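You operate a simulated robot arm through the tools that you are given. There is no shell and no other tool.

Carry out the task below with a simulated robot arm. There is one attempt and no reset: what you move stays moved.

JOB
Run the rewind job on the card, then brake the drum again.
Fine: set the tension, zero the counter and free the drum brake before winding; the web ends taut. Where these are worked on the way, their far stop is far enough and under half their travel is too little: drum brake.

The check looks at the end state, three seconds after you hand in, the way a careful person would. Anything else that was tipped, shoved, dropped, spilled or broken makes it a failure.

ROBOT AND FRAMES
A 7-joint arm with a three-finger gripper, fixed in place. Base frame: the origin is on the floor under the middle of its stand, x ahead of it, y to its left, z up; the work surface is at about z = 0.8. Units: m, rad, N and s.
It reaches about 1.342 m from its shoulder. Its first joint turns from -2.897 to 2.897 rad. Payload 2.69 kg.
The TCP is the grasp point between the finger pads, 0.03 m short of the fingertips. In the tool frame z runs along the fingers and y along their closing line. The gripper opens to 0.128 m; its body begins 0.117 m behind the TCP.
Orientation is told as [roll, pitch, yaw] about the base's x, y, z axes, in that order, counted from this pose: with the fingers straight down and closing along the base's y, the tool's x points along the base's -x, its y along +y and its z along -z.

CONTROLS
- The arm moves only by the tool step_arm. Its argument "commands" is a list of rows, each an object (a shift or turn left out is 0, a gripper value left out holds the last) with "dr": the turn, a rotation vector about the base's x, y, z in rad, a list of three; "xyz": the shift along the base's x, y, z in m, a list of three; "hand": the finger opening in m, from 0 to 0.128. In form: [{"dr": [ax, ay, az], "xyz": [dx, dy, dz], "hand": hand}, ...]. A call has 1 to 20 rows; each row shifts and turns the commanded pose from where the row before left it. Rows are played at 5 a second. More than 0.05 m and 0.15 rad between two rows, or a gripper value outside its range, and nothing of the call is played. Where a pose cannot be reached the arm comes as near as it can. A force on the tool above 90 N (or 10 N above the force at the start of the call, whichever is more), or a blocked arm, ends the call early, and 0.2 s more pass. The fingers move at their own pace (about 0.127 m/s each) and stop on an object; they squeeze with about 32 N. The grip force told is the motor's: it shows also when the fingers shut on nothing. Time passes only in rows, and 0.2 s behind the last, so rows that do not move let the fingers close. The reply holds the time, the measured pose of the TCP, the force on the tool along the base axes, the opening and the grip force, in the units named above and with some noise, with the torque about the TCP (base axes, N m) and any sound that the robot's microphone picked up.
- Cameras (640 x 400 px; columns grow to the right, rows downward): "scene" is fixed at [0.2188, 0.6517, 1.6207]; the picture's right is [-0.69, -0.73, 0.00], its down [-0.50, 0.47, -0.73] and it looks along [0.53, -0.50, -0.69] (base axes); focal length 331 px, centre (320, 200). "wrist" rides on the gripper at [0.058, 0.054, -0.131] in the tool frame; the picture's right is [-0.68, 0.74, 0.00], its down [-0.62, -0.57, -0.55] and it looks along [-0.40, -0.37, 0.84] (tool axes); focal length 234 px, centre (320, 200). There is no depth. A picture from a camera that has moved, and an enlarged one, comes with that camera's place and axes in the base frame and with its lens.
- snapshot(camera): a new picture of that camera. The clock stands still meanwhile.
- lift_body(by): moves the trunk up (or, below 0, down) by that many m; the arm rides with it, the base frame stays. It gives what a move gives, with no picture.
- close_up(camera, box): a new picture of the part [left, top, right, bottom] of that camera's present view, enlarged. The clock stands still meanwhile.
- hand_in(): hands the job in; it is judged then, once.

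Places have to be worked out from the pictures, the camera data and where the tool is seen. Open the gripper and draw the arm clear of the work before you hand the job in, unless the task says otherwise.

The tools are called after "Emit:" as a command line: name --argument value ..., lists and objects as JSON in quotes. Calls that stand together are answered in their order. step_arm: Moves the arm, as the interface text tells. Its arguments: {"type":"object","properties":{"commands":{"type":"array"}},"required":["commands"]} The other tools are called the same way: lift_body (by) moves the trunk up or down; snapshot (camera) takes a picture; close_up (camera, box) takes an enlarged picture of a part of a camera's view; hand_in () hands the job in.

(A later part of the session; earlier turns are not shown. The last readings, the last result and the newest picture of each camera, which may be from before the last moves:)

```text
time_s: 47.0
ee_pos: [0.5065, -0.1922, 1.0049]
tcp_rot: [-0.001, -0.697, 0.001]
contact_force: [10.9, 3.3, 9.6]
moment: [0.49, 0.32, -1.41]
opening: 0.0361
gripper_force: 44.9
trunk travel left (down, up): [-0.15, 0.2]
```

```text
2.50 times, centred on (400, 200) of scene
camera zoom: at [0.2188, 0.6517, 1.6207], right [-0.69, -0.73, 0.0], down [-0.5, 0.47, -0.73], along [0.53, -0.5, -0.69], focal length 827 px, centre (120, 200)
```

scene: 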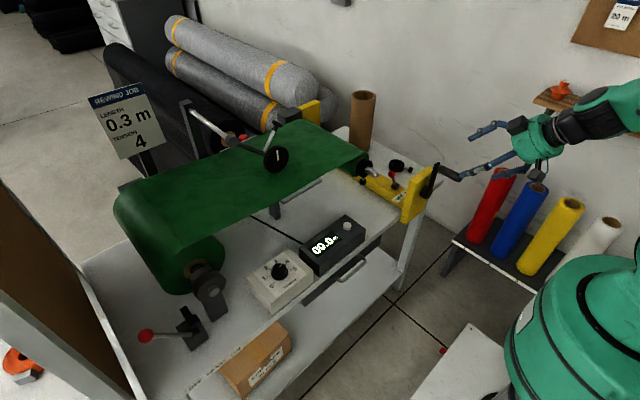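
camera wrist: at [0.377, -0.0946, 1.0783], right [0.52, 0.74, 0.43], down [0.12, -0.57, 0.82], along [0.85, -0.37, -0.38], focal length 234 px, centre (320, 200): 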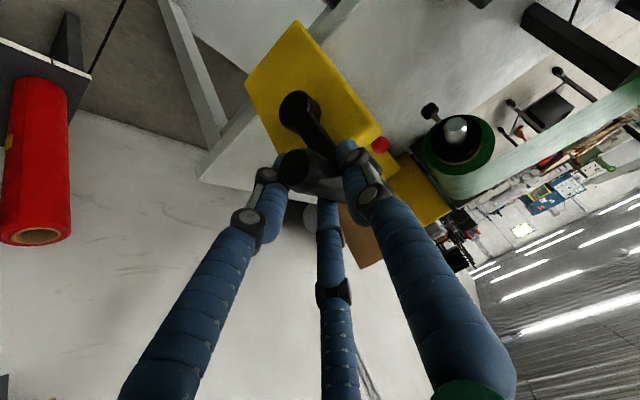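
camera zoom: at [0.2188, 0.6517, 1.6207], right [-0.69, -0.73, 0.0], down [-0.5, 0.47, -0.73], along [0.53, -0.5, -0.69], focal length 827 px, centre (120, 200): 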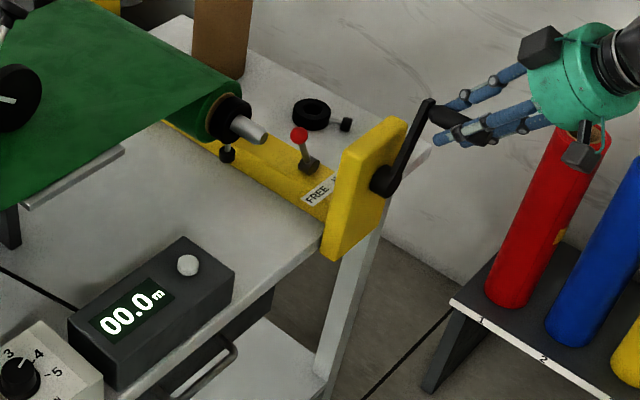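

Loads are low (≈8 N tangential). The measuring wheel turns about three times as fast as the crank, so I'll go in ~10° steps and watch the display.

Emit:
step_arm --commands '[{"xyz": [0, -0.0083, -0.0047]}, {"xyz": [0, -0.0076, -0.0058]}, {}]'

Emit:
close_up --camera "scene" --box '[230, 120, 460, 280]'

```text
time_s: 47.9
ee_pos: [0.5052, -0.2094, 0.9967]
tcp_rot: [-0.001, -0.699, -0.001]
contact_force: [11.2, -4.6, 16.8]
moment: [0.41, -0.23, -1.6]
opening: 0.0363
gripper_force: 45.3
trunk travel left (down, up): [-0.15, 0.2]
```

```text
2.50 times, centred on (345, 200) of scene
camera zoom: at [0.2188, 0.6517, 1.6207], right [-0.69, -0.73, 0.0], down [-0.5, 0.47, -0.73], along [0.53, -0.5, -0.69], focal length 827 px, centre (258, 200)
```

zoom: 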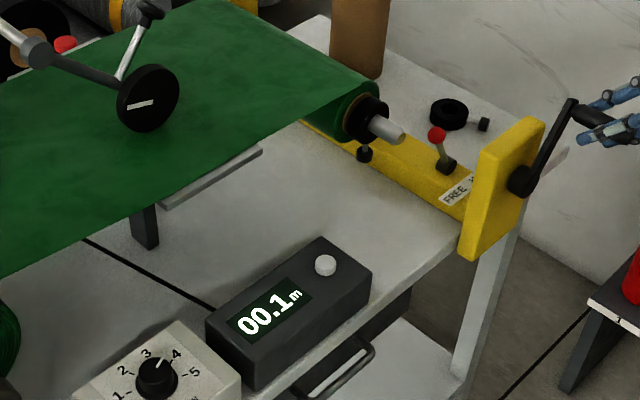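

The display went to 00.1 somewhere between 25° and 35° of turn. Refitting the path gives a circle centre near (−0.150, 0.910), R≈0.106; continuing in small steps with that.

Emit:
step_arm --commands '[{"xyz": [0, -0.0097, -0.0027]}, {"xyz": [0, -0.0069, -0.0063]}, {}]'

Emit:
close_up --camera "scene" --box '[230, 120, 460, 280]'

Emit:
close_up --camera "scene" --box '[250, 135, 305, 180]'

```text
time_s: 48.6
ee_pos: [0.5061, -0.2246, 0.984]
tcp_rot: [0.002, -0.694, -0.002]
contact_force: [21.8, 6.6, 0.8]
moment: [0.39, 0.26, -1.39]
opening: 0.037
gripper_force: 44.8
trunk travel left (down, up): [-0.15, 0.2]
```

```text
2.50 times, centred on (345, 200) of scene
camera zoom: at [0.2188, 0.6517, 1.6207], right [-0.69, -0.73, 0.0], down [-0.5, 0.47, -0.73], along [0.53, -0.5, -0.69], focal length 827 px, centre (258, 200)
```

zoom: 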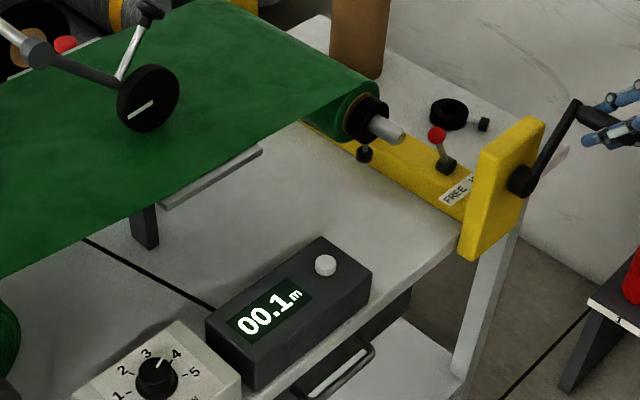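

```text
8.89 times, centred on (278, 158) of scene
camera zoom: at [0.2188, 0.6517, 1.6207], right [-0.69, -0.73, 0.0], down [-0.5, 0.47, -0.73], along [0.53, -0.5, -0.69], focal length 2942 px, centre (698, 578)
```

zoom: 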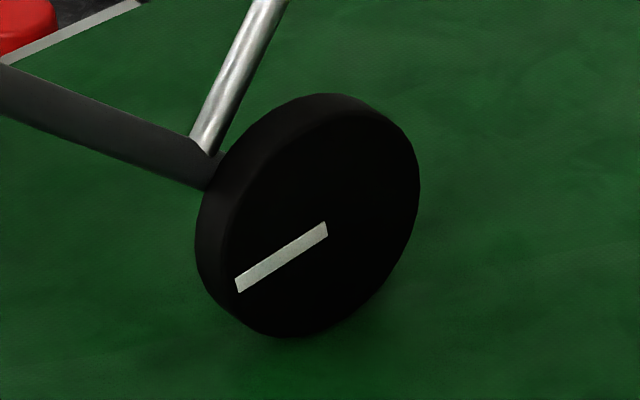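

The wheel mark has turned ≈92° at ≈46° of crank, i.e. about 0.063 m of web, so the display rounds to the nearest 0.1 and 0.3 m should need roughly 215–220° of crank. Continuing to 65° with a small +x relief.

Emit:
step_arm --commands '[{"xyz": [0.002, -0.0062, -0.0068]}, {"xyz": [0, -0.0056, -0.0073]}, {"xyz": [0, -0.005, -0.0078]}, {"xyz": [0, -0.0043, -0.0082]}, {}]'

Emit:
close_up --camera "scene" --box '[230, 120, 460, 280]'

Emit:
close_up --camera "scene" --box '[250, 135, 305, 180]'

```text
time_s: 49.9
ee_pos: [0.5045, -0.2474, 0.9561]
tcp_rot: [0.0, -0.696, -0.002]
contact_force: [-21.9, -14.5, 12.0]
moment: [0.21, -0.22, -1.65]
opening: 0.037
gripper_force: 45.0
trunk travel left (down, up): [-0.15, 0.2]
```

```text
2.50 times, centred on (345, 200) of scene
camera zoom: at [0.2188, 0.6517, 1.6207], right [-0.69, -0.73, 0.0], down [-0.5, 0.47, -0.73], along [0.53, -0.5, -0.69], focal length 827 px, centre (258, 200)
```

zoom: 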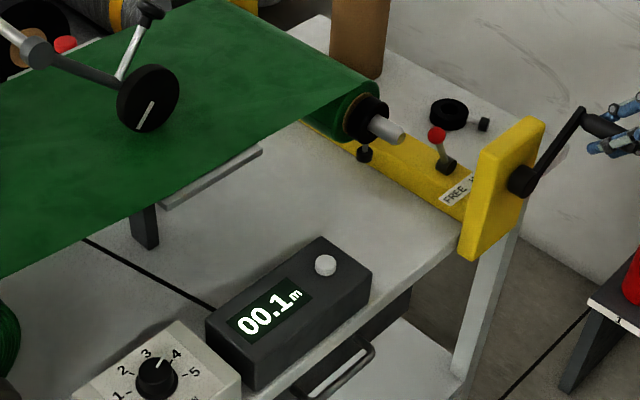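

```text
8.89 times, centred on (278, 158) of scene
camera zoom: at [0.2188, 0.6517, 1.6207], right [-0.69, -0.73, 0.0], down [-0.5, 0.47, -0.73], along [0.53, -0.5, -0.69], focal length 2942 px, centre (698, 578)
```

zoom: 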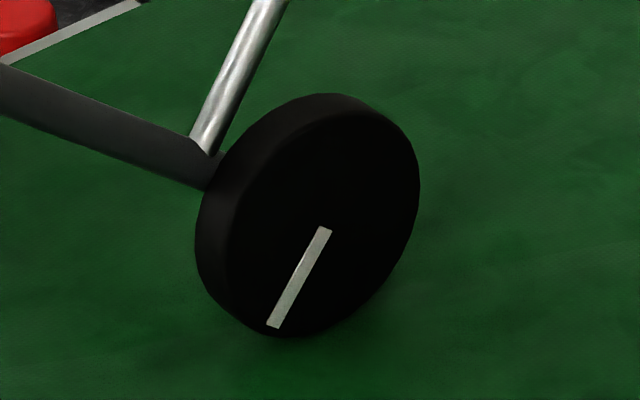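

Wheel mark now at ≈137° of rotation for ≈66° of crank (≈0.093 m); consistent. Undoing the x shift (it over-corrected) and continuing to about 80° with slightly more outward radius.

Emit:
step_arm --commands '[{"xyz": [-0.002, -0.005, -0.0067]}, {"xyz": [0, -0.0028, -0.0088]}, {"xyz": [0, -0.002, -0.009]}, {}]'

Emit:
close_up --camera "scene" --box '[230, 120, 460, 280]'

Emit:
close_up --camera "scene" --box '[250, 135, 305, 180]'

```text
time_s: 50.9
ee_pos: [0.5062, -0.2591, 0.9324]
tcp_rot: [0.0, -0.698, -0.001]
contact_force: [-2.2, -39.9, 17.2]
moment: [0.46, -0.14, -1.69]
opening: 0.0368
gripper_force: 44.6
trunk travel left (down, up): [-0.15, 0.2]
```

```text
2.50 times, centred on (345, 200) of scene
camera zoom: at [0.2188, 0.6517, 1.6207], right [-0.69, -0.73, 0.0], down [-0.5, 0.47, -0.73], along [0.53, -0.5, -0.69], focal length 827 px, centre (258, 200)
```

zoom: 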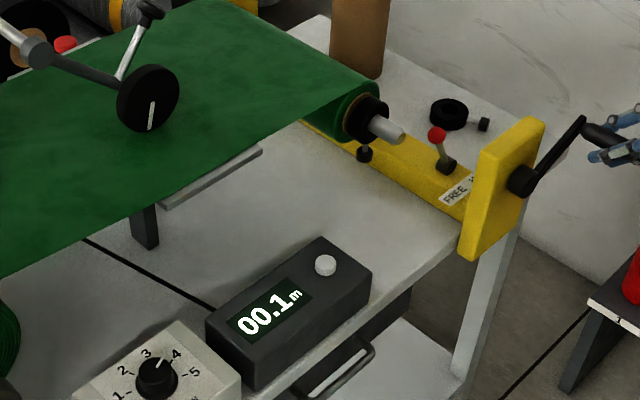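

```text
8.89 times, centred on (278, 158) of scene
camera zoom: at [0.2188, 0.6517, 1.6207], right [-0.69, -0.73, 0.0], down [-0.5, 0.47, -0.73], along [0.53, -0.5, -0.69], focal length 2942 px, centre (698, 578)
```

zoom: 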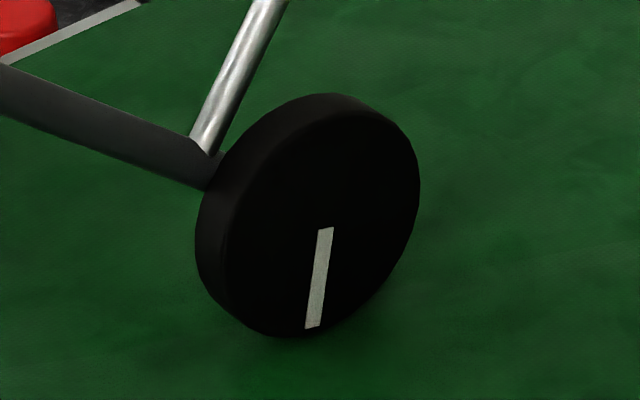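

Fitting a circle through the measured handle positions gives centre (−0.147, 0.897), R≈0.1175 — all seven points agree within 1 mm. I've turned ≈72°, wheel ≈162° (≈0.11 m). Continuing with the corrected circle to 91°.

Emit:
step_arm --commands '[{"xyz": [0, -0.0048, -0.0049]}, {"xyz": [0, -0.0021, -0.01]}, {"xyz": [0, -0.0011, -0.0102]}, {"xyz": [0, -0.0003, -0.0103]}, {}]'

Emit:
close_up --camera "scene" --box '[230, 120, 460, 280]'

Emit:
close_up --camera "scene" --box '[250, 135, 305, 180]'

```text
time_s: 52.0
ee_pos: [0.5065, -0.2673, 0.8964]
tcp_rot: [-0.001, -0.698, -0.001]
contact_force: [15.8, -60.1, 4.1]
moment: [0.81, -0.59, -1.48]
opening: 0.0356
gripper_force: 45.2
trunk travel left (down, up): [-0.15, 0.2]
```

```text
2.50 times, centred on (345, 200) of scene
camera zoom: at [0.2188, 0.6517, 1.6207], right [-0.69, -0.73, 0.0], down [-0.5, 0.47, -0.73], along [0.53, -0.5, -0.69], focal length 827 px, centre (258, 200)
```

zoom: 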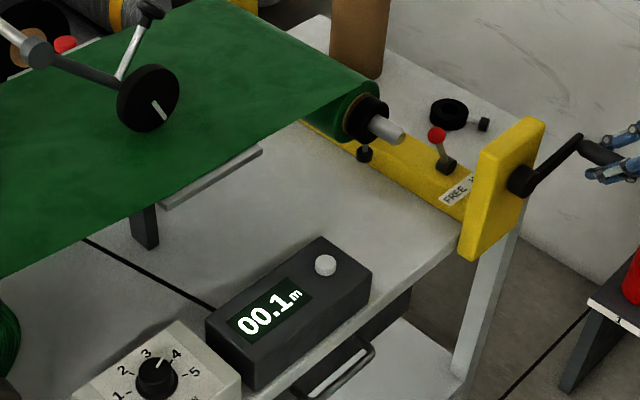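

```text
8.89 times, centred on (278, 158) of scene
camera zoom: at [0.2188, 0.6517, 1.6207], right [-0.69, -0.73, 0.0], down [-0.5, 0.47, -0.73], along [0.53, -0.5, -0.69], focal length 2942 px, centre (698, 578)
```

zoom: 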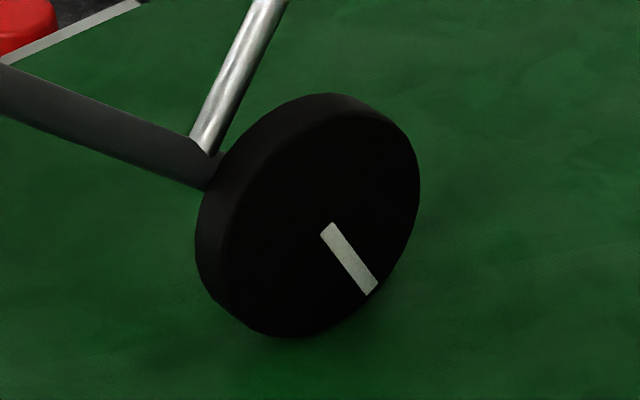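

There's a 60 N outward pull, so the true circle is larger still at this side. Before going on I'll relax it by shifting the command outward (−y) 4 mm and re-measure.

Emit:
step_arm --commands '[{"xyz": [0, -0.002, 0]}, {"xyz": [0, -0.002, 0]}, {}]'

Emit:
snapshot --camera "wrist"

Emit:
close_up --camera "scene" --box '[380, 120, 510, 230]'

```text
time_s: 52.9
ee_pos: [0.5061, -0.2668, 0.8932]
tcp_rot: [0.002, -0.695, -0.002]
contact_force: [32.9, -22.0, 0.6]
moment: [0.35, 0.18, -1.24]
opening: 0.0359
gripper_force: 45.0
trunk travel left (down, up): [-0.15, 0.2]
```

```text
taken
camera wrist: at [0.3774, -0.2145, 0.9578], right [0.52, 0.74, 0.44], down [0.12, -0.57, 0.81], along [0.85, -0.37, -0.38], focal length 234 px, centre (320, 200)
```

wrist: 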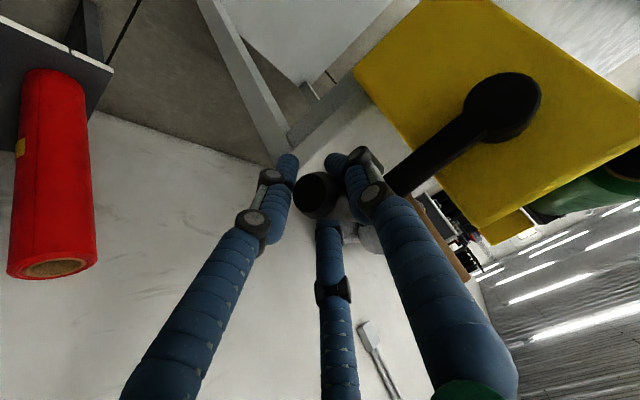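

```text
3.64 times, centred on (445, 175) of scene
camera zoom: at [0.2188, 0.6517, 1.6207], right [-0.69, -0.73, 0.0], down [-0.5, 0.47, -0.73], along [0.53, -0.5, -0.69], focal length 1203 px, centre (-134, 291)
```

zoom: 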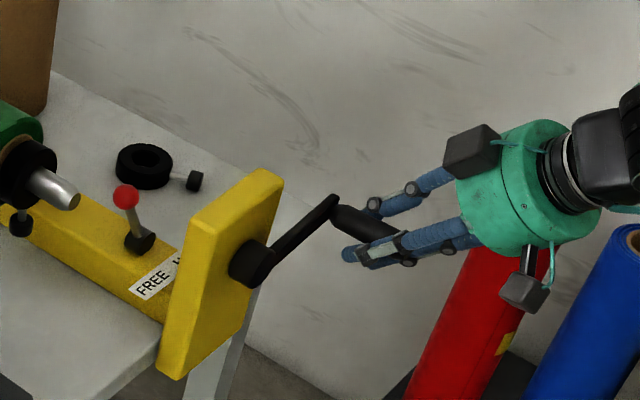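

Emit:
close_up --camera "wrist" --box '[250, 60, 570, 260]'

Emit:
close_up --camera "scene" --box '[410, 150, 480, 200]'

```text
2.00 times, centred on (410, 160) of wrist
camera zoom: at [0.3774, -0.2145, 0.9578], right [0.52, 0.74, 0.44], down [0.12, -0.57, 0.81], along [0.85, -0.37, -0.38], focal length 468 px, centre (140, 280)
```

zoom: 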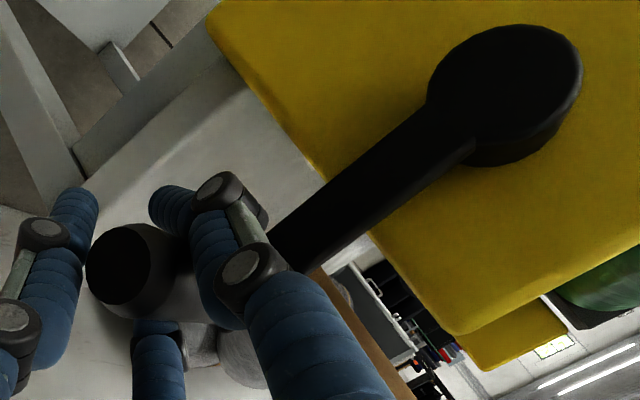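

```text
8.00 times, centred on (445, 175) of scene
camera zoom: at [0.2188, 0.6517, 1.6207], right [-0.69, -0.73, 0.0], down [-0.5, 0.47, -0.73], along [0.53, -0.5, -0.69], focal length 2648 px, centre (-680, 400)
```

zoom: 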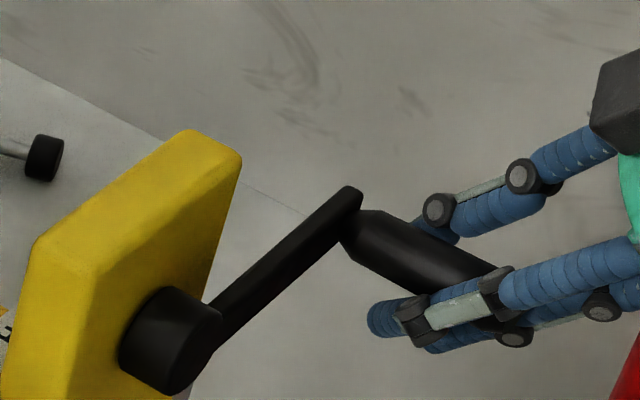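

The pictures show the crank arm horizontal (≈92° turned; hub ≈(−0.1525, 0.906), handle ≈(−0.2587, 0.907), R≈0.106): the handle is rolling in my fingers, which shifted the grip by ~1.6 cm. I'll open slightly (keeping the handle caged) to regrasp centred, which also shows whether the crank stays put when released.

Emit:
step_arm --commands '[{"hand": 0.05}, {"hand": 0.06}, {}, {}]'

Emit:
close_up --camera "wrist" --box '[250, 60, 570, 260]'

Emit:
close_up --camera "scene" --box '[230, 120, 460, 280]'

Emit:
close_up --camera "scene" --box '[250, 135, 305, 180]'

```text
time_s: 53.9
ee_pos: [0.5046, -0.2678, 0.8945]
tcp_rot: [0.0, -0.696, -0.001]
contact_force: [-0.1, 0.0, 1.0]
moment: [0.02, 0.01, 0.03]
opening: 0.06
gripper_force: 0.1
trunk travel left (down, up): [-0.15, 0.2]
```

```text
2.00 times, centred on (410, 160) of wrist
camera zoom: at [0.376, -0.2142, 0.9585], right [0.52, 0.74, 0.43], down [0.12, -0.57, 0.82], along [0.85, -0.37, -0.38], focal length 468 px, centre (140, 280)
```

zoom: 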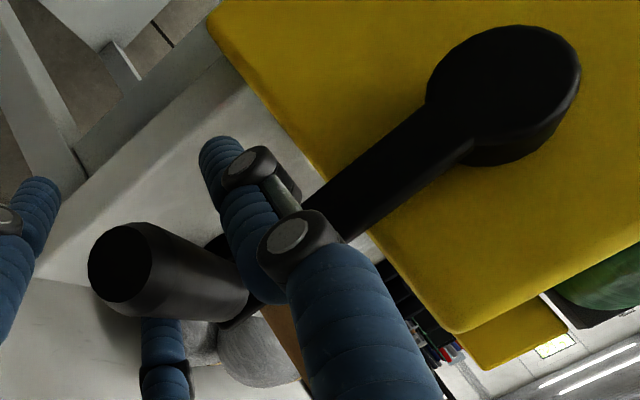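

```text
2.50 times, centred on (345, 200) of scene
camera zoom: at [0.2188, 0.6517, 1.6207], right [-0.69, -0.73, 0.0], down [-0.5, 0.47, -0.73], along [0.53, -0.5, -0.69], focal length 827 px, centre (258, 200)
```

zoom: 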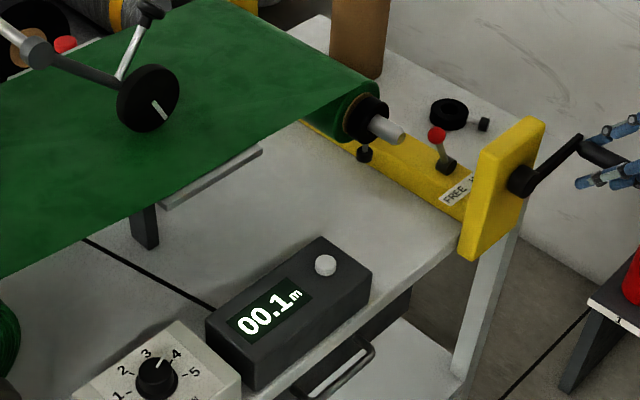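

```text
8.89 times, centred on (278, 158) of scene
camera zoom: at [0.2188, 0.6517, 1.6207], right [-0.69, -0.73, 0.0], down [-0.5, 0.47, -0.73], along [0.53, -0.5, -0.69], focal length 2942 px, centre (698, 578)
```

zoom: 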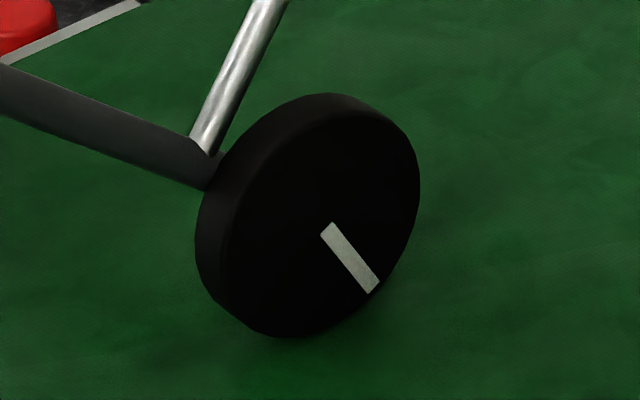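

The crank and wheel stayed put on release, so it doesn't run back. Recentering the TCP on the handle (slightly toward the fingertips to allow for rolling) and regrasping.

Emit:
step_arm --commands '[{"xyz": [0, 0.0043, 0.0095]}, {"xyz": [0, 0.0042, 0.0094]}, {"hand": 0.045}, {"hand": 0.03}, {"hand": 0.015}, {"hand": 0.01}, {}]'

Emit:
close_up --camera "wrist" --box '[250, 60, 570, 260]'

```text
time_s: 55.5
ee_pos: [0.5063, -0.2633, 0.9157]
tcp_rot: [0.0, -0.699, -0.001]
contact_force: [0.0, -48.7, 0.9]
moment: [-0.41, -0.47, -0.62]
opening: 0.0453
gripper_force: 26.6
trunk travel left (down, up): [-0.15, 0.2]
```

```text
2.00 times, centred on (410, 160) of wrist
camera zoom: at [0.3771, -0.2093, 0.978], right [0.52, 0.74, 0.43], down [0.12, -0.57, 0.82], along [0.85, -0.37, -0.38], focal length 468 px, centre (140, 280)
```

zoom: 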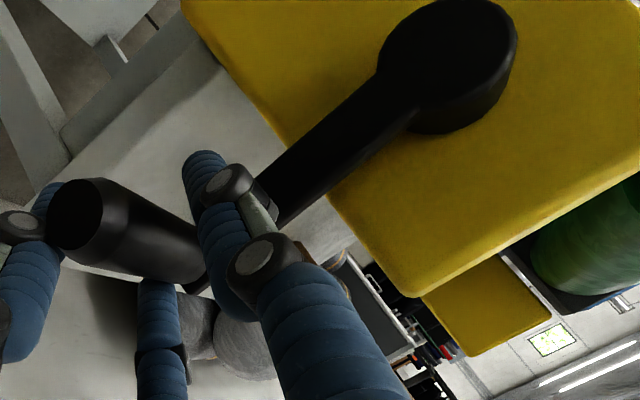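

The fingers are off-centre (−49 N in y), so the handle is really at y≈−0.269. Shifting −y by 6 mm so the grip centres itself.

Emit:
step_arm --commands '[{"xyz": [0, -0.003, 0]}, {"xyz": [0, -0.003, 0]}, {}, {}]'

Emit:
snapshot --camera "wrist"

```text
time_s: 56.5
ee_pos: [0.5068, -0.267, 0.9141]
tcp_rot: [0.0, -0.698, -0.001]
contact_force: [19.8, -28.1, 1.4]
moment: [-0.04, -1.31, -0.25]
opening: 0.0367
gripper_force: 44.9
trunk travel left (down, up): [-0.15, 0.2]
```

```text
taken
camera wrist: at [0.3776, -0.2132, 0.9775], right [0.52, 0.74, 0.43], down [0.12, -0.57, 0.82], along [0.85, -0.37, -0.38], focal length 234 px, centre (320, 200)
```

wrist: 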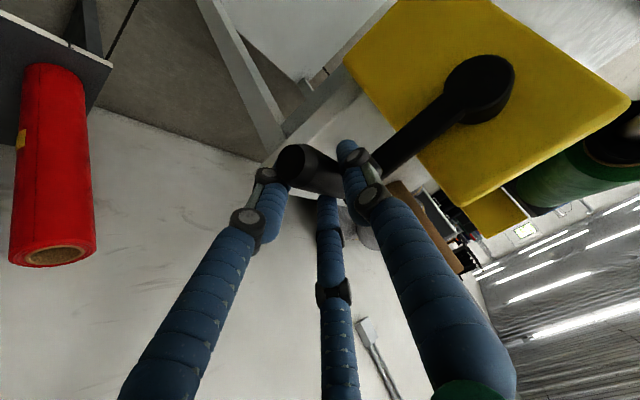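

Regripped properly (opening 0.0367, 45 N). Continuing the turn in 5° rows, including the measured rolling drift, with another −2 mm in y.

Emit:
step_arm --commands '[{"xyz": [0, -0.0019, -0.0108]}, {"xyz": [0, 0.0009, -0.0107]}, {}]'

Emit:
close_up --camera "scene" --box '[230, 120, 460, 280]'

Emit:
close_up --camera "scene" --box '[250, 135, 305, 180]'

```text
time_s: 57.2
ee_pos: [0.5049, -0.266, 0.8933]
tcp_rot: [0.003, -0.695, 0.0]
contact_force: [30.2, -0.2, 6.0]
moment: [0.41, -1.08, -1.27]
opening: 0.0361
gripper_force: 45.1
trunk travel left (down, up): [-0.15, 0.2]
```

```text
2.50 times, centred on (345, 200) of scene
camera zoom: at [0.2188, 0.6517, 1.6207], right [-0.69, -0.73, 0.0], down [-0.5, 0.47, -0.73], along [0.53, -0.5, -0.69], focal length 827 px, centre (258, 200)
```

zoom: 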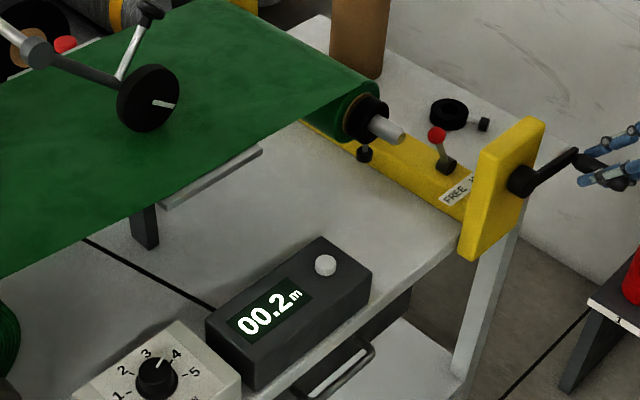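

```text
8.89 times, centred on (278, 158) of scene
camera zoom: at [0.2188, 0.6517, 1.6207], right [-0.69, -0.73, 0.0], down [-0.5, 0.47, -0.73], along [0.53, -0.5, -0.69], focal length 2942 px, centre (698, 578)
```

zoom: 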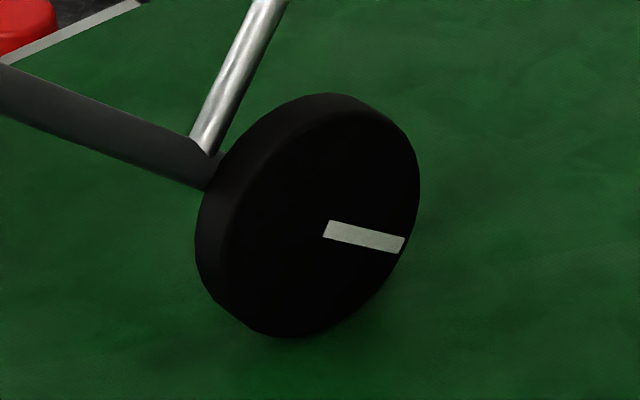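

Display now 00.2 with the wheel at ≈232° (≈0.155 m) — consistent with rounding, so 0.3 m corresponds to a wheel rotation of ≈440–450°. Continuing 15° more of crank.

Emit:
step_arm --commands '[{"xyz": [0.001, 0.0018, -0.0106]}, {"xyz": [0, 0.0026, -0.0105]}, {"xyz": [0, 0.0034, -0.0102]}, {}]'

Emit:
close_up --camera "scene" --box '[230, 120, 460, 280]'

```text
time_s: 58.2
ee_pos: [0.5061, -0.2572, 0.8603]
tcp_rot: [0.001, -0.696, 0.0]
contact_force: [13.3, 7.1, 9.6]
moment: [0.52, -0.82, -1.37]
opening: 0.0364
gripper_force: 45.2
trunk travel left (down, up): [-0.15, 0.2]
```

```text
2.50 times, centred on (345, 200) of scene
camera zoom: at [0.2188, 0.6517, 1.6207], right [-0.69, -0.73, 0.0], down [-0.5, 0.47, -0.73], along [0.53, -0.5, -0.69], focal length 827 px, centre (258, 200)
```

zoom: 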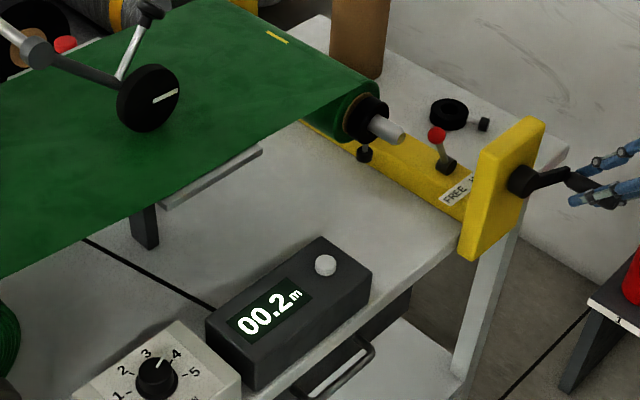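

A yellow mark has appeared on the web near the far edge; zooming in on it.

Emit:
close_up --camera "scene" --box '[270, 100, 390, 190]'

Emit:
close_up --camera "scene" --box '[100, 90, 400, 290]'

Emit:
close_up --camera "scene" --box '[250, 135, 305, 180]'

```text
4.44 times, centred on (330, 145) of scene
camera zoom: at [0.2188, 0.6517, 1.6207], right [-0.69, -0.73, 0.0], down [-0.5, 0.47, -0.73], along [0.53, -0.5, -0.69], focal length 1471 px, centre (276, 444)
```

zoom: 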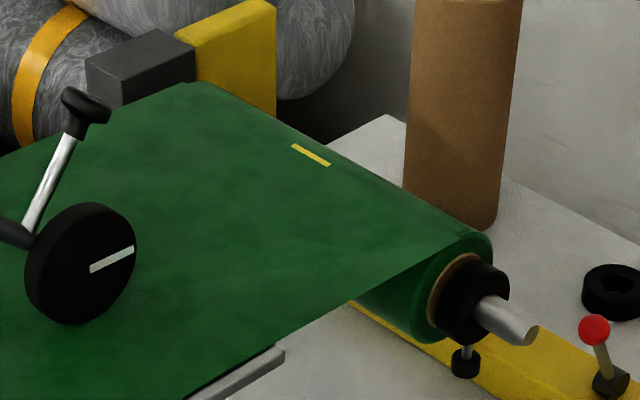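

```text
2.00 times, centred on (250, 190) of scene
camera zoom: at [0.2188, 0.6517, 1.6207], right [-0.69, -0.73, 0.0], down [-0.5, 0.47, -0.73], along [0.53, -0.5, -0.69], focal length 662 px, centre (460, 220)
```

zoom: 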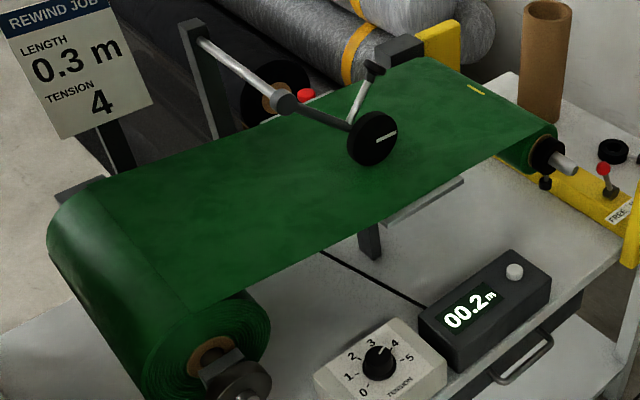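

```text
8.89 times, centred on (278, 158) of scene
camera zoom: at [0.2188, 0.6517, 1.6207], right [-0.69, -0.73, 0.0], down [-0.5, 0.47, -0.73], along [0.53, -0.5, -0.69], focal length 2942 px, centre (698, 578)
```

zoom: 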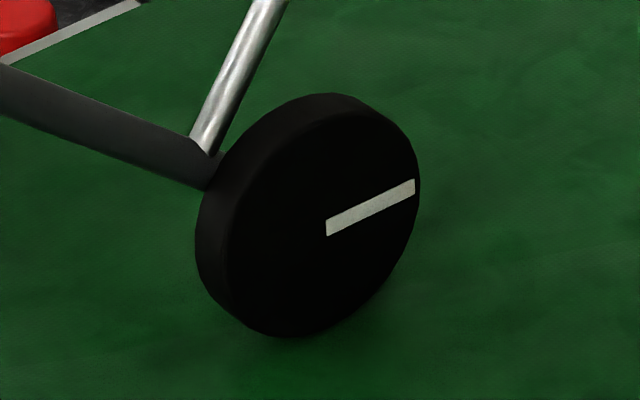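

The yellow mark is just a rotation mark on the take-up roll coming round. Wheel is at ≈267° (≈0.18 m); loads are low. Continuing 20°.

Emit:
step_arm --commands '[{"xyz": [0, 0.0041, -0.0098]}, {"xyz": [0, 0.0049, -0.0095]}, {"xyz": [0, 0.0056, -0.009]}, {"xyz": [0, 0.0062, -0.0085]}, {}]'

Emit:
close_up --camera "scene" --box '[230, 120, 460, 280]'

Emit:
close_up --camera "scene" --box '[250, 135, 305, 180]'

Emit:
snapshot --camera "wrist"

```text
time_s: 59.5
ee_pos: [0.5055, -0.2382, 0.825]
tcp_rot: [0.002, -0.696, -0.001]
contact_force: [4.6, 16.2, 23.5]
moment: [0.47, -0.48, -1.41]
opening: 0.0364
gripper_force: 44.8
trunk travel left (down, up): [-0.15, 0.2]
```

```text
2.50 times, centred on (345, 200) of scene
camera zoom: at [0.2188, 0.6517, 1.6207], right [-0.69, -0.73, 0.0], down [-0.5, 0.47, -0.73], along [0.53, -0.5, -0.69], focal length 827 px, centre (258, 200)
```

zoom: 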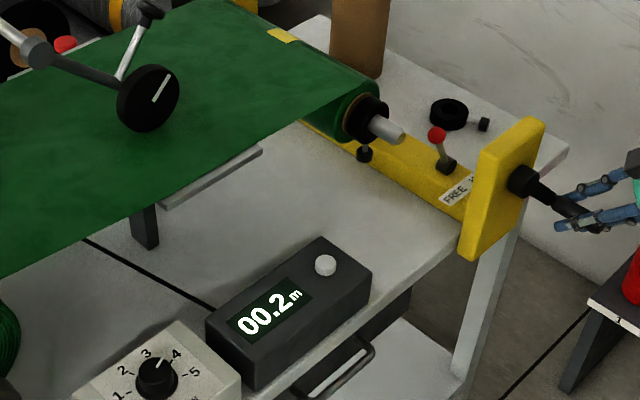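

```text
8.89 times, centred on (278, 158) of scene
camera zoom: at [0.2188, 0.6517, 1.6207], right [-0.69, -0.73, 0.0], down [-0.5, 0.47, -0.73], along [0.53, -0.5, -0.69], focal length 2942 px, centre (698, 578)
```

zoom: 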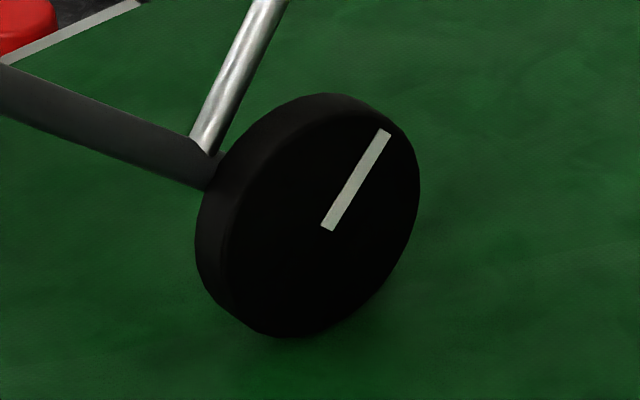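

```text
taken
camera wrist: at [0.3769, -0.1841, 0.8883], right [0.52, 0.74, 0.43], down [0.12, -0.57, 0.82], along [0.85, -0.37, -0.38], focal length 234 px, centre (320, 200)
```

wrist: 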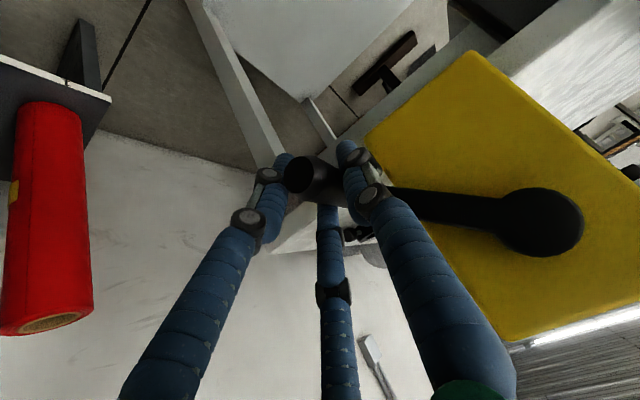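

Wheel ≈309° (≈0.21 m). There's a 28 N inward load, so I'll trim the path 2 mm inward and continue another 15°.

Emit:
step_arm --commands '[{"xyz": [0, 0.0078, -0.007]}, {"xyz": [0, 0.0083, -0.0064]}, {"xyz": [0, 0.0083, -0.0062]}, {}]'

Emit:
close_up --camera "scene" --box '[230, 120, 460, 280]'

Emit:
close_up --camera "scene" --box '[250, 135, 305, 180]'

```text
time_s: 60.5
ee_pos: [0.506, -0.2136, 0.8038]
tcp_rot: [0.001, -0.695, -0.003]
contact_force: [10.6, -17.2, -12.0]
moment: [0.57, 0.03, -2.17]
opening: 0.0368
gripper_force: 45.3
trunk travel left (down, up): [-0.15, 0.2]
```

```text
2.50 times, centred on (345, 200) of scene
camera zoom: at [0.2188, 0.6517, 1.6207], right [-0.69, -0.73, 0.0], down [-0.5, 0.47, -0.73], along [0.53, -0.5, -0.69], focal length 827 px, centre (258, 200)
```

zoom: 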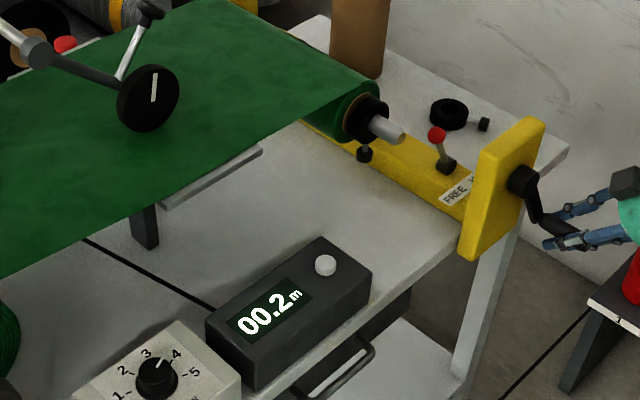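

```text
8.89 times, centred on (278, 158) of scene
camera zoom: at [0.2188, 0.6517, 1.6207], right [-0.69, -0.73, 0.0], down [-0.5, 0.47, -0.73], along [0.53, -0.5, -0.69], focal length 2942 px, centre (698, 578)
```

zoom: 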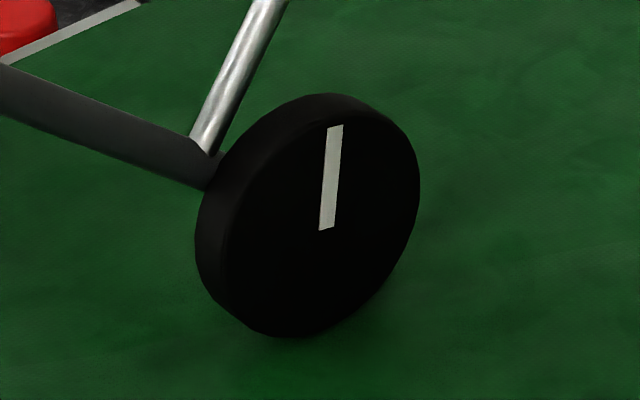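

Wheel ≈344°–346° total. The 0.2→0.3 display change lies just ahead (0.25 m); I'll take it in finer steps to calibrate the length scale.

Emit:
step_arm --commands '[{"xyz": [0, 0.0079, -0.0069]}, {"xyz": [0, 0.0043, -0.0026]}, {}]'

Emit:
close_up --camera "scene" --box '[230, 120, 460, 280]'

Emit:
close_up --camera "scene" --box '[250, 135, 305, 180]'

```text
time_s: 61.2
ee_pos: [0.5074, -0.2004, 0.7948]
tcp_rot: [0.001, -0.693, 0.0]
contact_force: [5.4, -11.2, -5.0]
moment: [0.52, 0.21, -1.94]
opening: 0.0372
gripper_force: 45.0
trunk travel left (down, up): [-0.15, 0.2]
```

```text
2.50 times, centred on (345, 200) of scene
camera zoom: at [0.2188, 0.6517, 1.6207], right [-0.69, -0.73, 0.0], down [-0.5, 0.47, -0.73], along [0.53, -0.5, -0.69], focal length 827 px, centre (258, 200)
```

zoom: 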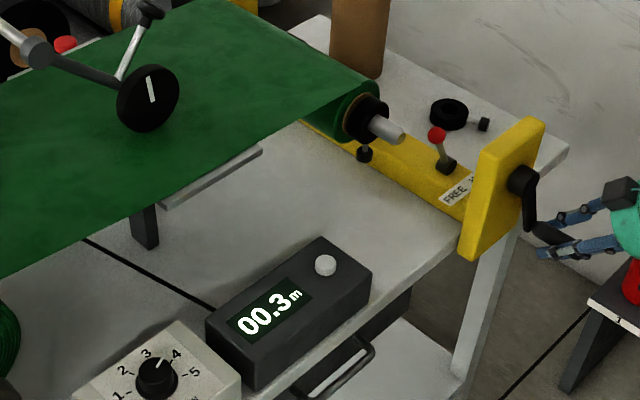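

```text
8.89 times, centred on (278, 158) of scene
camera zoom: at [0.2188, 0.6517, 1.6207], right [-0.69, -0.73, 0.0], down [-0.5, 0.47, -0.73], along [0.53, -0.5, -0.69], focal length 2942 px, centre (698, 578)
```

zoom: 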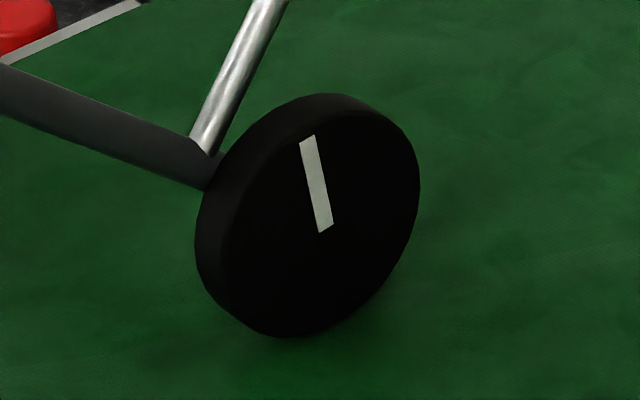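

The display changed to 00.3 with the wheel between 345° and 363°, giving an effective wheel radius ≈0.04 m, so exactly 0.30 m is ≈428° of wheel — about 65° more wheel, ≈28° more crank. Moving 12° first.

Emit:
step_arm --commands '[{"xyz": [0, 0.0044, -0.0026]}, {"xyz": [0, 0.0091, -0.0046]}, {"xyz": [0, 0.0093, -0.0038]}, {}]'

Emit:
close_up --camera "scene" --box '[230, 120, 460, 280]'

Emit:
close_up --camera "scene" --box '[250, 135, 305, 180]'

```text
time_s: 62.2
ee_pos: [0.508, -0.1786, 0.7853]
tcp_rot: [0.0, -0.698, -0.001]
contact_force: [-1.7, -3.6, 4.3]
moment: [0.37, -0.08, -1.68]
opening: 0.037
gripper_force: 45.2
trunk travel left (down, up): [-0.15, 0.2]
```

```text
2.50 times, centred on (345, 200) of scene
camera zoom: at [0.2188, 0.6517, 1.6207], right [-0.69, -0.73, 0.0], down [-0.5, 0.47, -0.73], along [0.53, -0.5, -0.69], focal length 827 px, centre (258, 200)
```

zoom: 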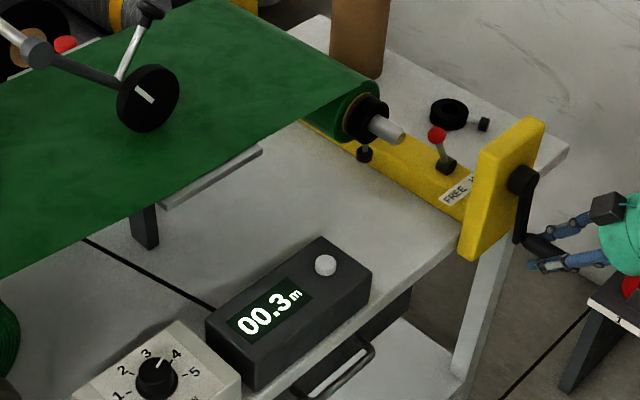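

```text
8.89 times, centred on (278, 158) of scene
camera zoom: at [0.2188, 0.6517, 1.6207], right [-0.69, -0.73, 0.0], down [-0.5, 0.47, -0.73], along [0.53, -0.5, -0.69], focal length 2942 px, centre (698, 578)
```

zoom: 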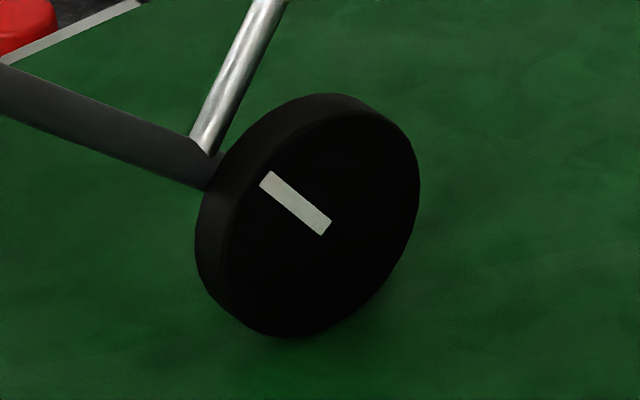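

Wheel ≈394° (≈0.275 m). 15° more crank should bring it to ≈0.30 m.

Emit:
step_arm --commands '[{"xyz": [0, 0.0095, -0.0028]}, {"xyz": [0, 0.0096, -0.002]}, {"xyz": [0, 0.0092, -0.0011]}, {}]'

Emit:
close_up --camera "scene" --box '[230, 120, 460, 280]'

Emit:
close_up --camera "scene" --box '[250, 135, 305, 180]'

```text
time_s: 63.2
ee_pos: [0.5065, -0.151, 0.7794]
tcp_rot: [0.0, -0.699, 0.001]
contact_force: [-3.5, -5.2, 21.2]
moment: [0.18, -0.5, -1.18]
opening: 0.0369
gripper_force: 44.7
trunk travel left (down, up): [-0.15, 0.2]
```

```text
2.50 times, centred on (345, 200) of scene
camera zoom: at [0.2188, 0.6517, 1.6207], right [-0.69, -0.73, 0.0], down [-0.5, 0.47, -0.73], along [0.53, -0.5, -0.69], focal length 827 px, centre (258, 200)
```

zoom: 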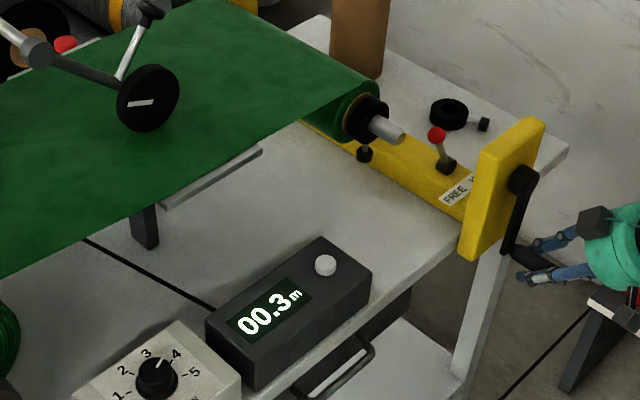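

```text
8.89 times, centred on (278, 158) of scene
camera zoom: at [0.2188, 0.6517, 1.6207], right [-0.69, -0.73, 0.0], down [-0.5, 0.47, -0.73], along [0.53, -0.5, -0.69], focal length 2942 px, centre (698, 578)
```

zoom: 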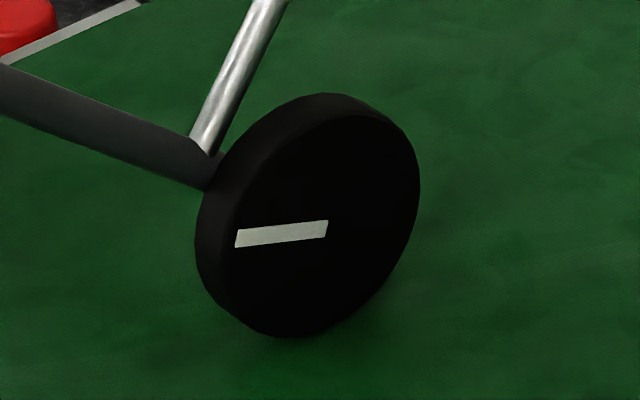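

Wheel ≈427° → ≈0.298 m, display 00.3. Now I open the fingers and check whether anything runs back.

Emit:
step_arm --commands '[{"hand": 0.05}, {"hand": 0.07}, {"hand": 0.09}, {}, {}]'

Emit:
close_up --camera "scene" --box '[230, 120, 460, 280]'

Emit:
close_up --camera "scene" --box '[250, 135, 305, 180]'

Emit:
snapshot --camera "wrist"

```text
time_s: 64.5
ee_pos: [0.5065, -0.1501, 0.7798]
tcp_rot: [0.0, -0.696, 0.0]
contact_force: [0.6, 0.9, -0.2]
moment: [0.02, -0.02, -0.02]
opening: 0.09
gripper_force: 0.0
trunk travel left (down, up): [-0.15, 0.2]
```

```text
2.50 times, centred on (345, 200) of scene
camera zoom: at [0.2188, 0.6517, 1.6207], right [-0.69, -0.73, 0.0], down [-0.5, 0.47, -0.73], along [0.53, -0.5, -0.69], focal length 827 px, centre (258, 200)
```

zoom: 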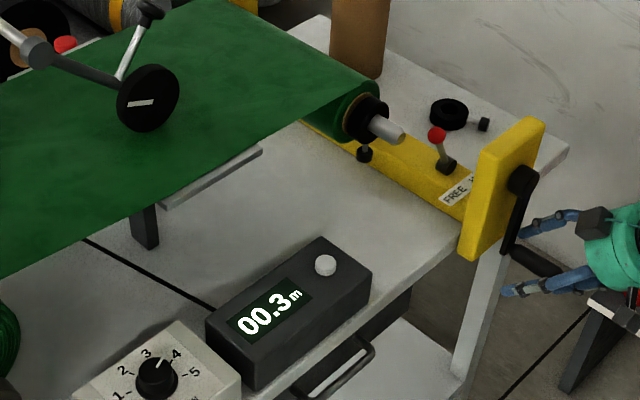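

```text
8.89 times, centred on (278, 158) of scene
camera zoom: at [0.2188, 0.6517, 1.6207], right [-0.69, -0.73, 0.0], down [-0.5, 0.47, -0.73], along [0.53, -0.5, -0.69], focal length 2942 px, centre (698, 578)
```

zoom: 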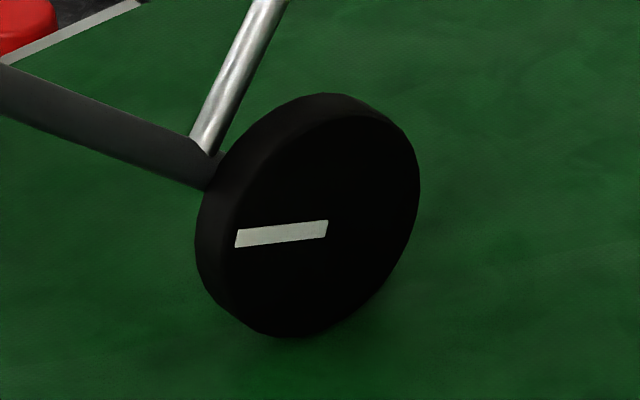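

```text
taken
camera wrist: at [0.3775, -0.0969, 0.8421], right [0.52, 0.74, 0.43], down [0.12, -0.57, 0.82], along [0.85, -0.37, -0.38], focal length 234 px, centre (320, 200)
```

wrist: 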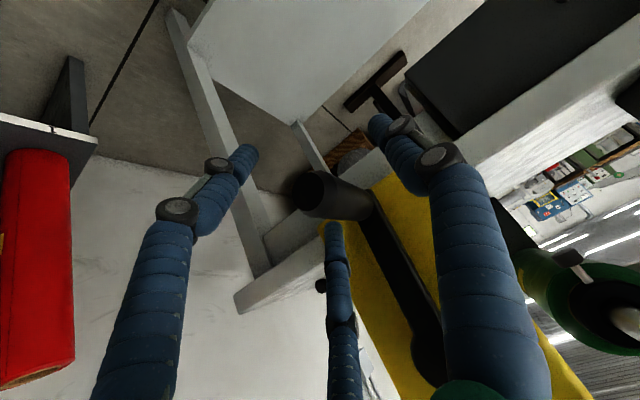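

Nothing ran back: wheel mark, display and crank are unchanged and the web still looks tight. Withdrawing the hand along its axis from the handle, then rising before heading back to the brake.

Emit:
step_arm --commands '[{"hand": 0.11}, {"hand": 0.125}, {"xyz": [-0.0258, 0, 0.0306]}, {"xyz": [-0.0258, 0, 0.0306]}, {"xyz": [-0.0258, 0, 0.0306]}, {"xyz": [-0.0258, 0, 0.0306]}, {"xyz": [0, 0.01, 0.045]}, {"xyz": [0, 0.02, 0.045]}, {"xyz": [0, 0.02, 0.045]}, {"xyz": [0, 0.02, 0.04]}, {}]'

Emit:
snapshot --camera "scene"

Emit:
close_up --camera "scene" --box '[230, 120, 460, 280]'

```text
time_s: 66.8
ee_pos: [0.4017, -0.0805, 1.0764]
tcp_rot: [0.0, -0.696, -0.002]
contact_force: [-1.3, -0.6, -0.2]
moment: [-0.01, -0.05, 0.01]
opening: 0.1252
gripper_force: 0.1
trunk travel left (down, up): [-0.15, 0.2]
```

```text
taken
```

scene: 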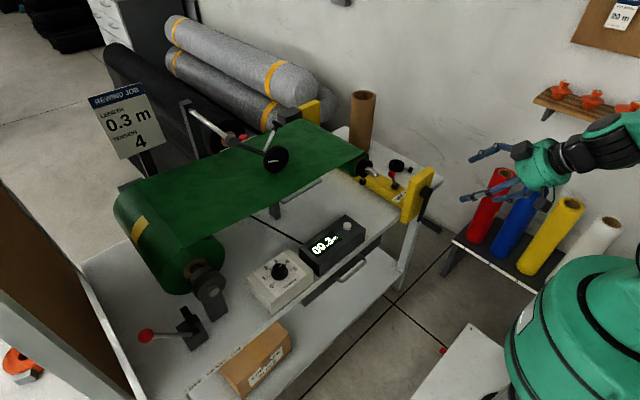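

```text
2.50 times, centred on (345, 200) of scene
camera zoom: at [0.2188, 0.6517, 1.6207], right [-0.69, -0.73, 0.0], down [-0.5, 0.47, -0.73], along [0.53, -0.5, -0.69], focal length 827 px, centre (258, 200)
```

zoom: 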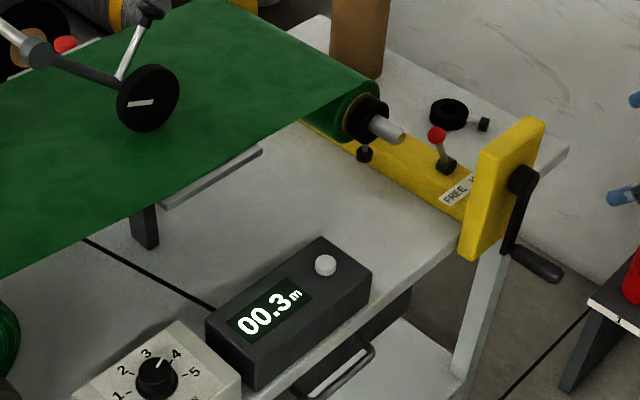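

Length holds at 00.3 with the crank hanging at rest. Now travelling back to the brake lever (ball at ≈(0.667, 0.702, 0.974)), restoring the yawed and leaned hand orientation on the way.

Emit:
step_arm --commands '[{"xyz": [0, 0, 0.04]}, {"xyz": [0, 0, 0.034]}, {"xyz": [0.0155, 0.046, 0], "dr": [0, 0.1, 0], "hand": 0.09}, {"xyz": [0.0155, 0.046, 0], "dr": [0, 0.1, 0]}, {"xyz": [0.0155, 0.046, 0], "dr": [0, 0.1, 0]}, {"xyz": [0.0155, 0.046, 0], "dr": [0, 0.1, 0]}, {"xyz": [0.0155, 0.046, 0], "dr": [0, 0.1, 0]}, {"xyz": [0.0155, 0.046, 0], "dr": [0, 0.1, 0]}, {"xyz": [0.0155, 0.046, 0], "dr": [0, 0.1, 0]}, {"xyz": [0.0155, 0.046, 0], "dr": [0, 0, 0.133]}, {"xyz": [0.0155, 0.046, 0], "dr": [0, 0, 0.133]}, {"xyz": [0.0155, 0.046, 0], "dr": [0, 0, 0.133]}, {"xyz": [0.0155, 0.046, 0], "dr": [0, 0, 0.133]}, {"xyz": [0.0155, 0.046, 0], "dr": [0, 0, 0.133]}, {"xyz": [0.0155, 0.046, 0], "dr": [0, 0, 0.133]}, {"xyz": [0.0155, 0.03, 0], "dr": [0.1, 0, 0]}, {"xyz": [0.016, 0.02, 0], "dr": [0.1, 0, 0]}, {"xyz": [0.016, 0.0, 0], "dr": [0.1, 0, 0]}, {}]'

Emit:
snapshot --camera "wrist"

Emit:
snapshot --camera "scene"

```text
time_s: 70.8
ee_pos: [0.652, 0.5664, 1.1503]
tcp_rot: [0.213, -0.209, 0.775]
contact_force: [-0.3, 0.3, -0.3]
moment: [0.01, 0.04, 0.02]
opening: 0.0899
gripper_force: 0.0
trunk travel left (down, up): [-0.15, 0.2]
```

```text
taken
camera wrist: at [0.5736, 0.5228, 1.2749], right [-0.05, 0.95, 0.29], down [0.84, -0.12, 0.54], along [0.55, 0.27, -0.79], focal length 234 px, centre (320, 200)
```

wrist: 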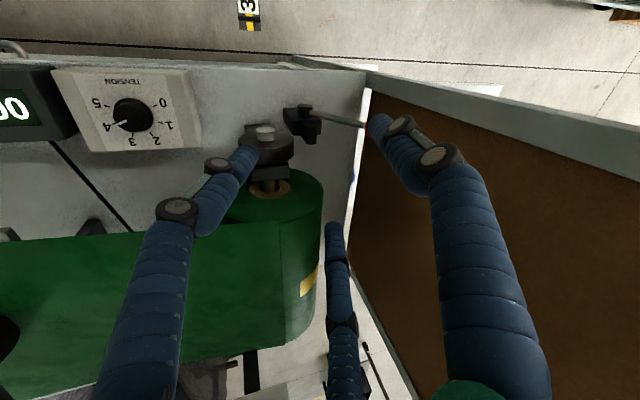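

```text
taken
```

scene: 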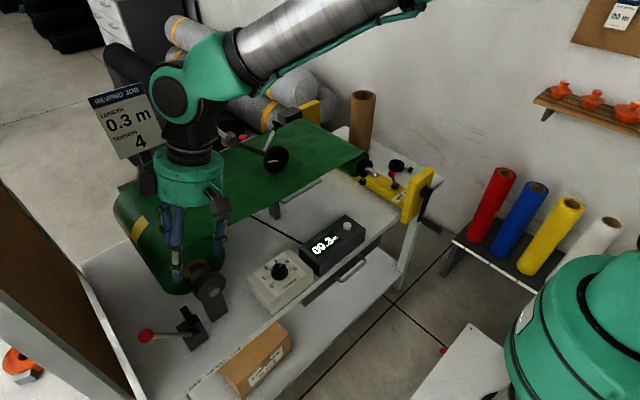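

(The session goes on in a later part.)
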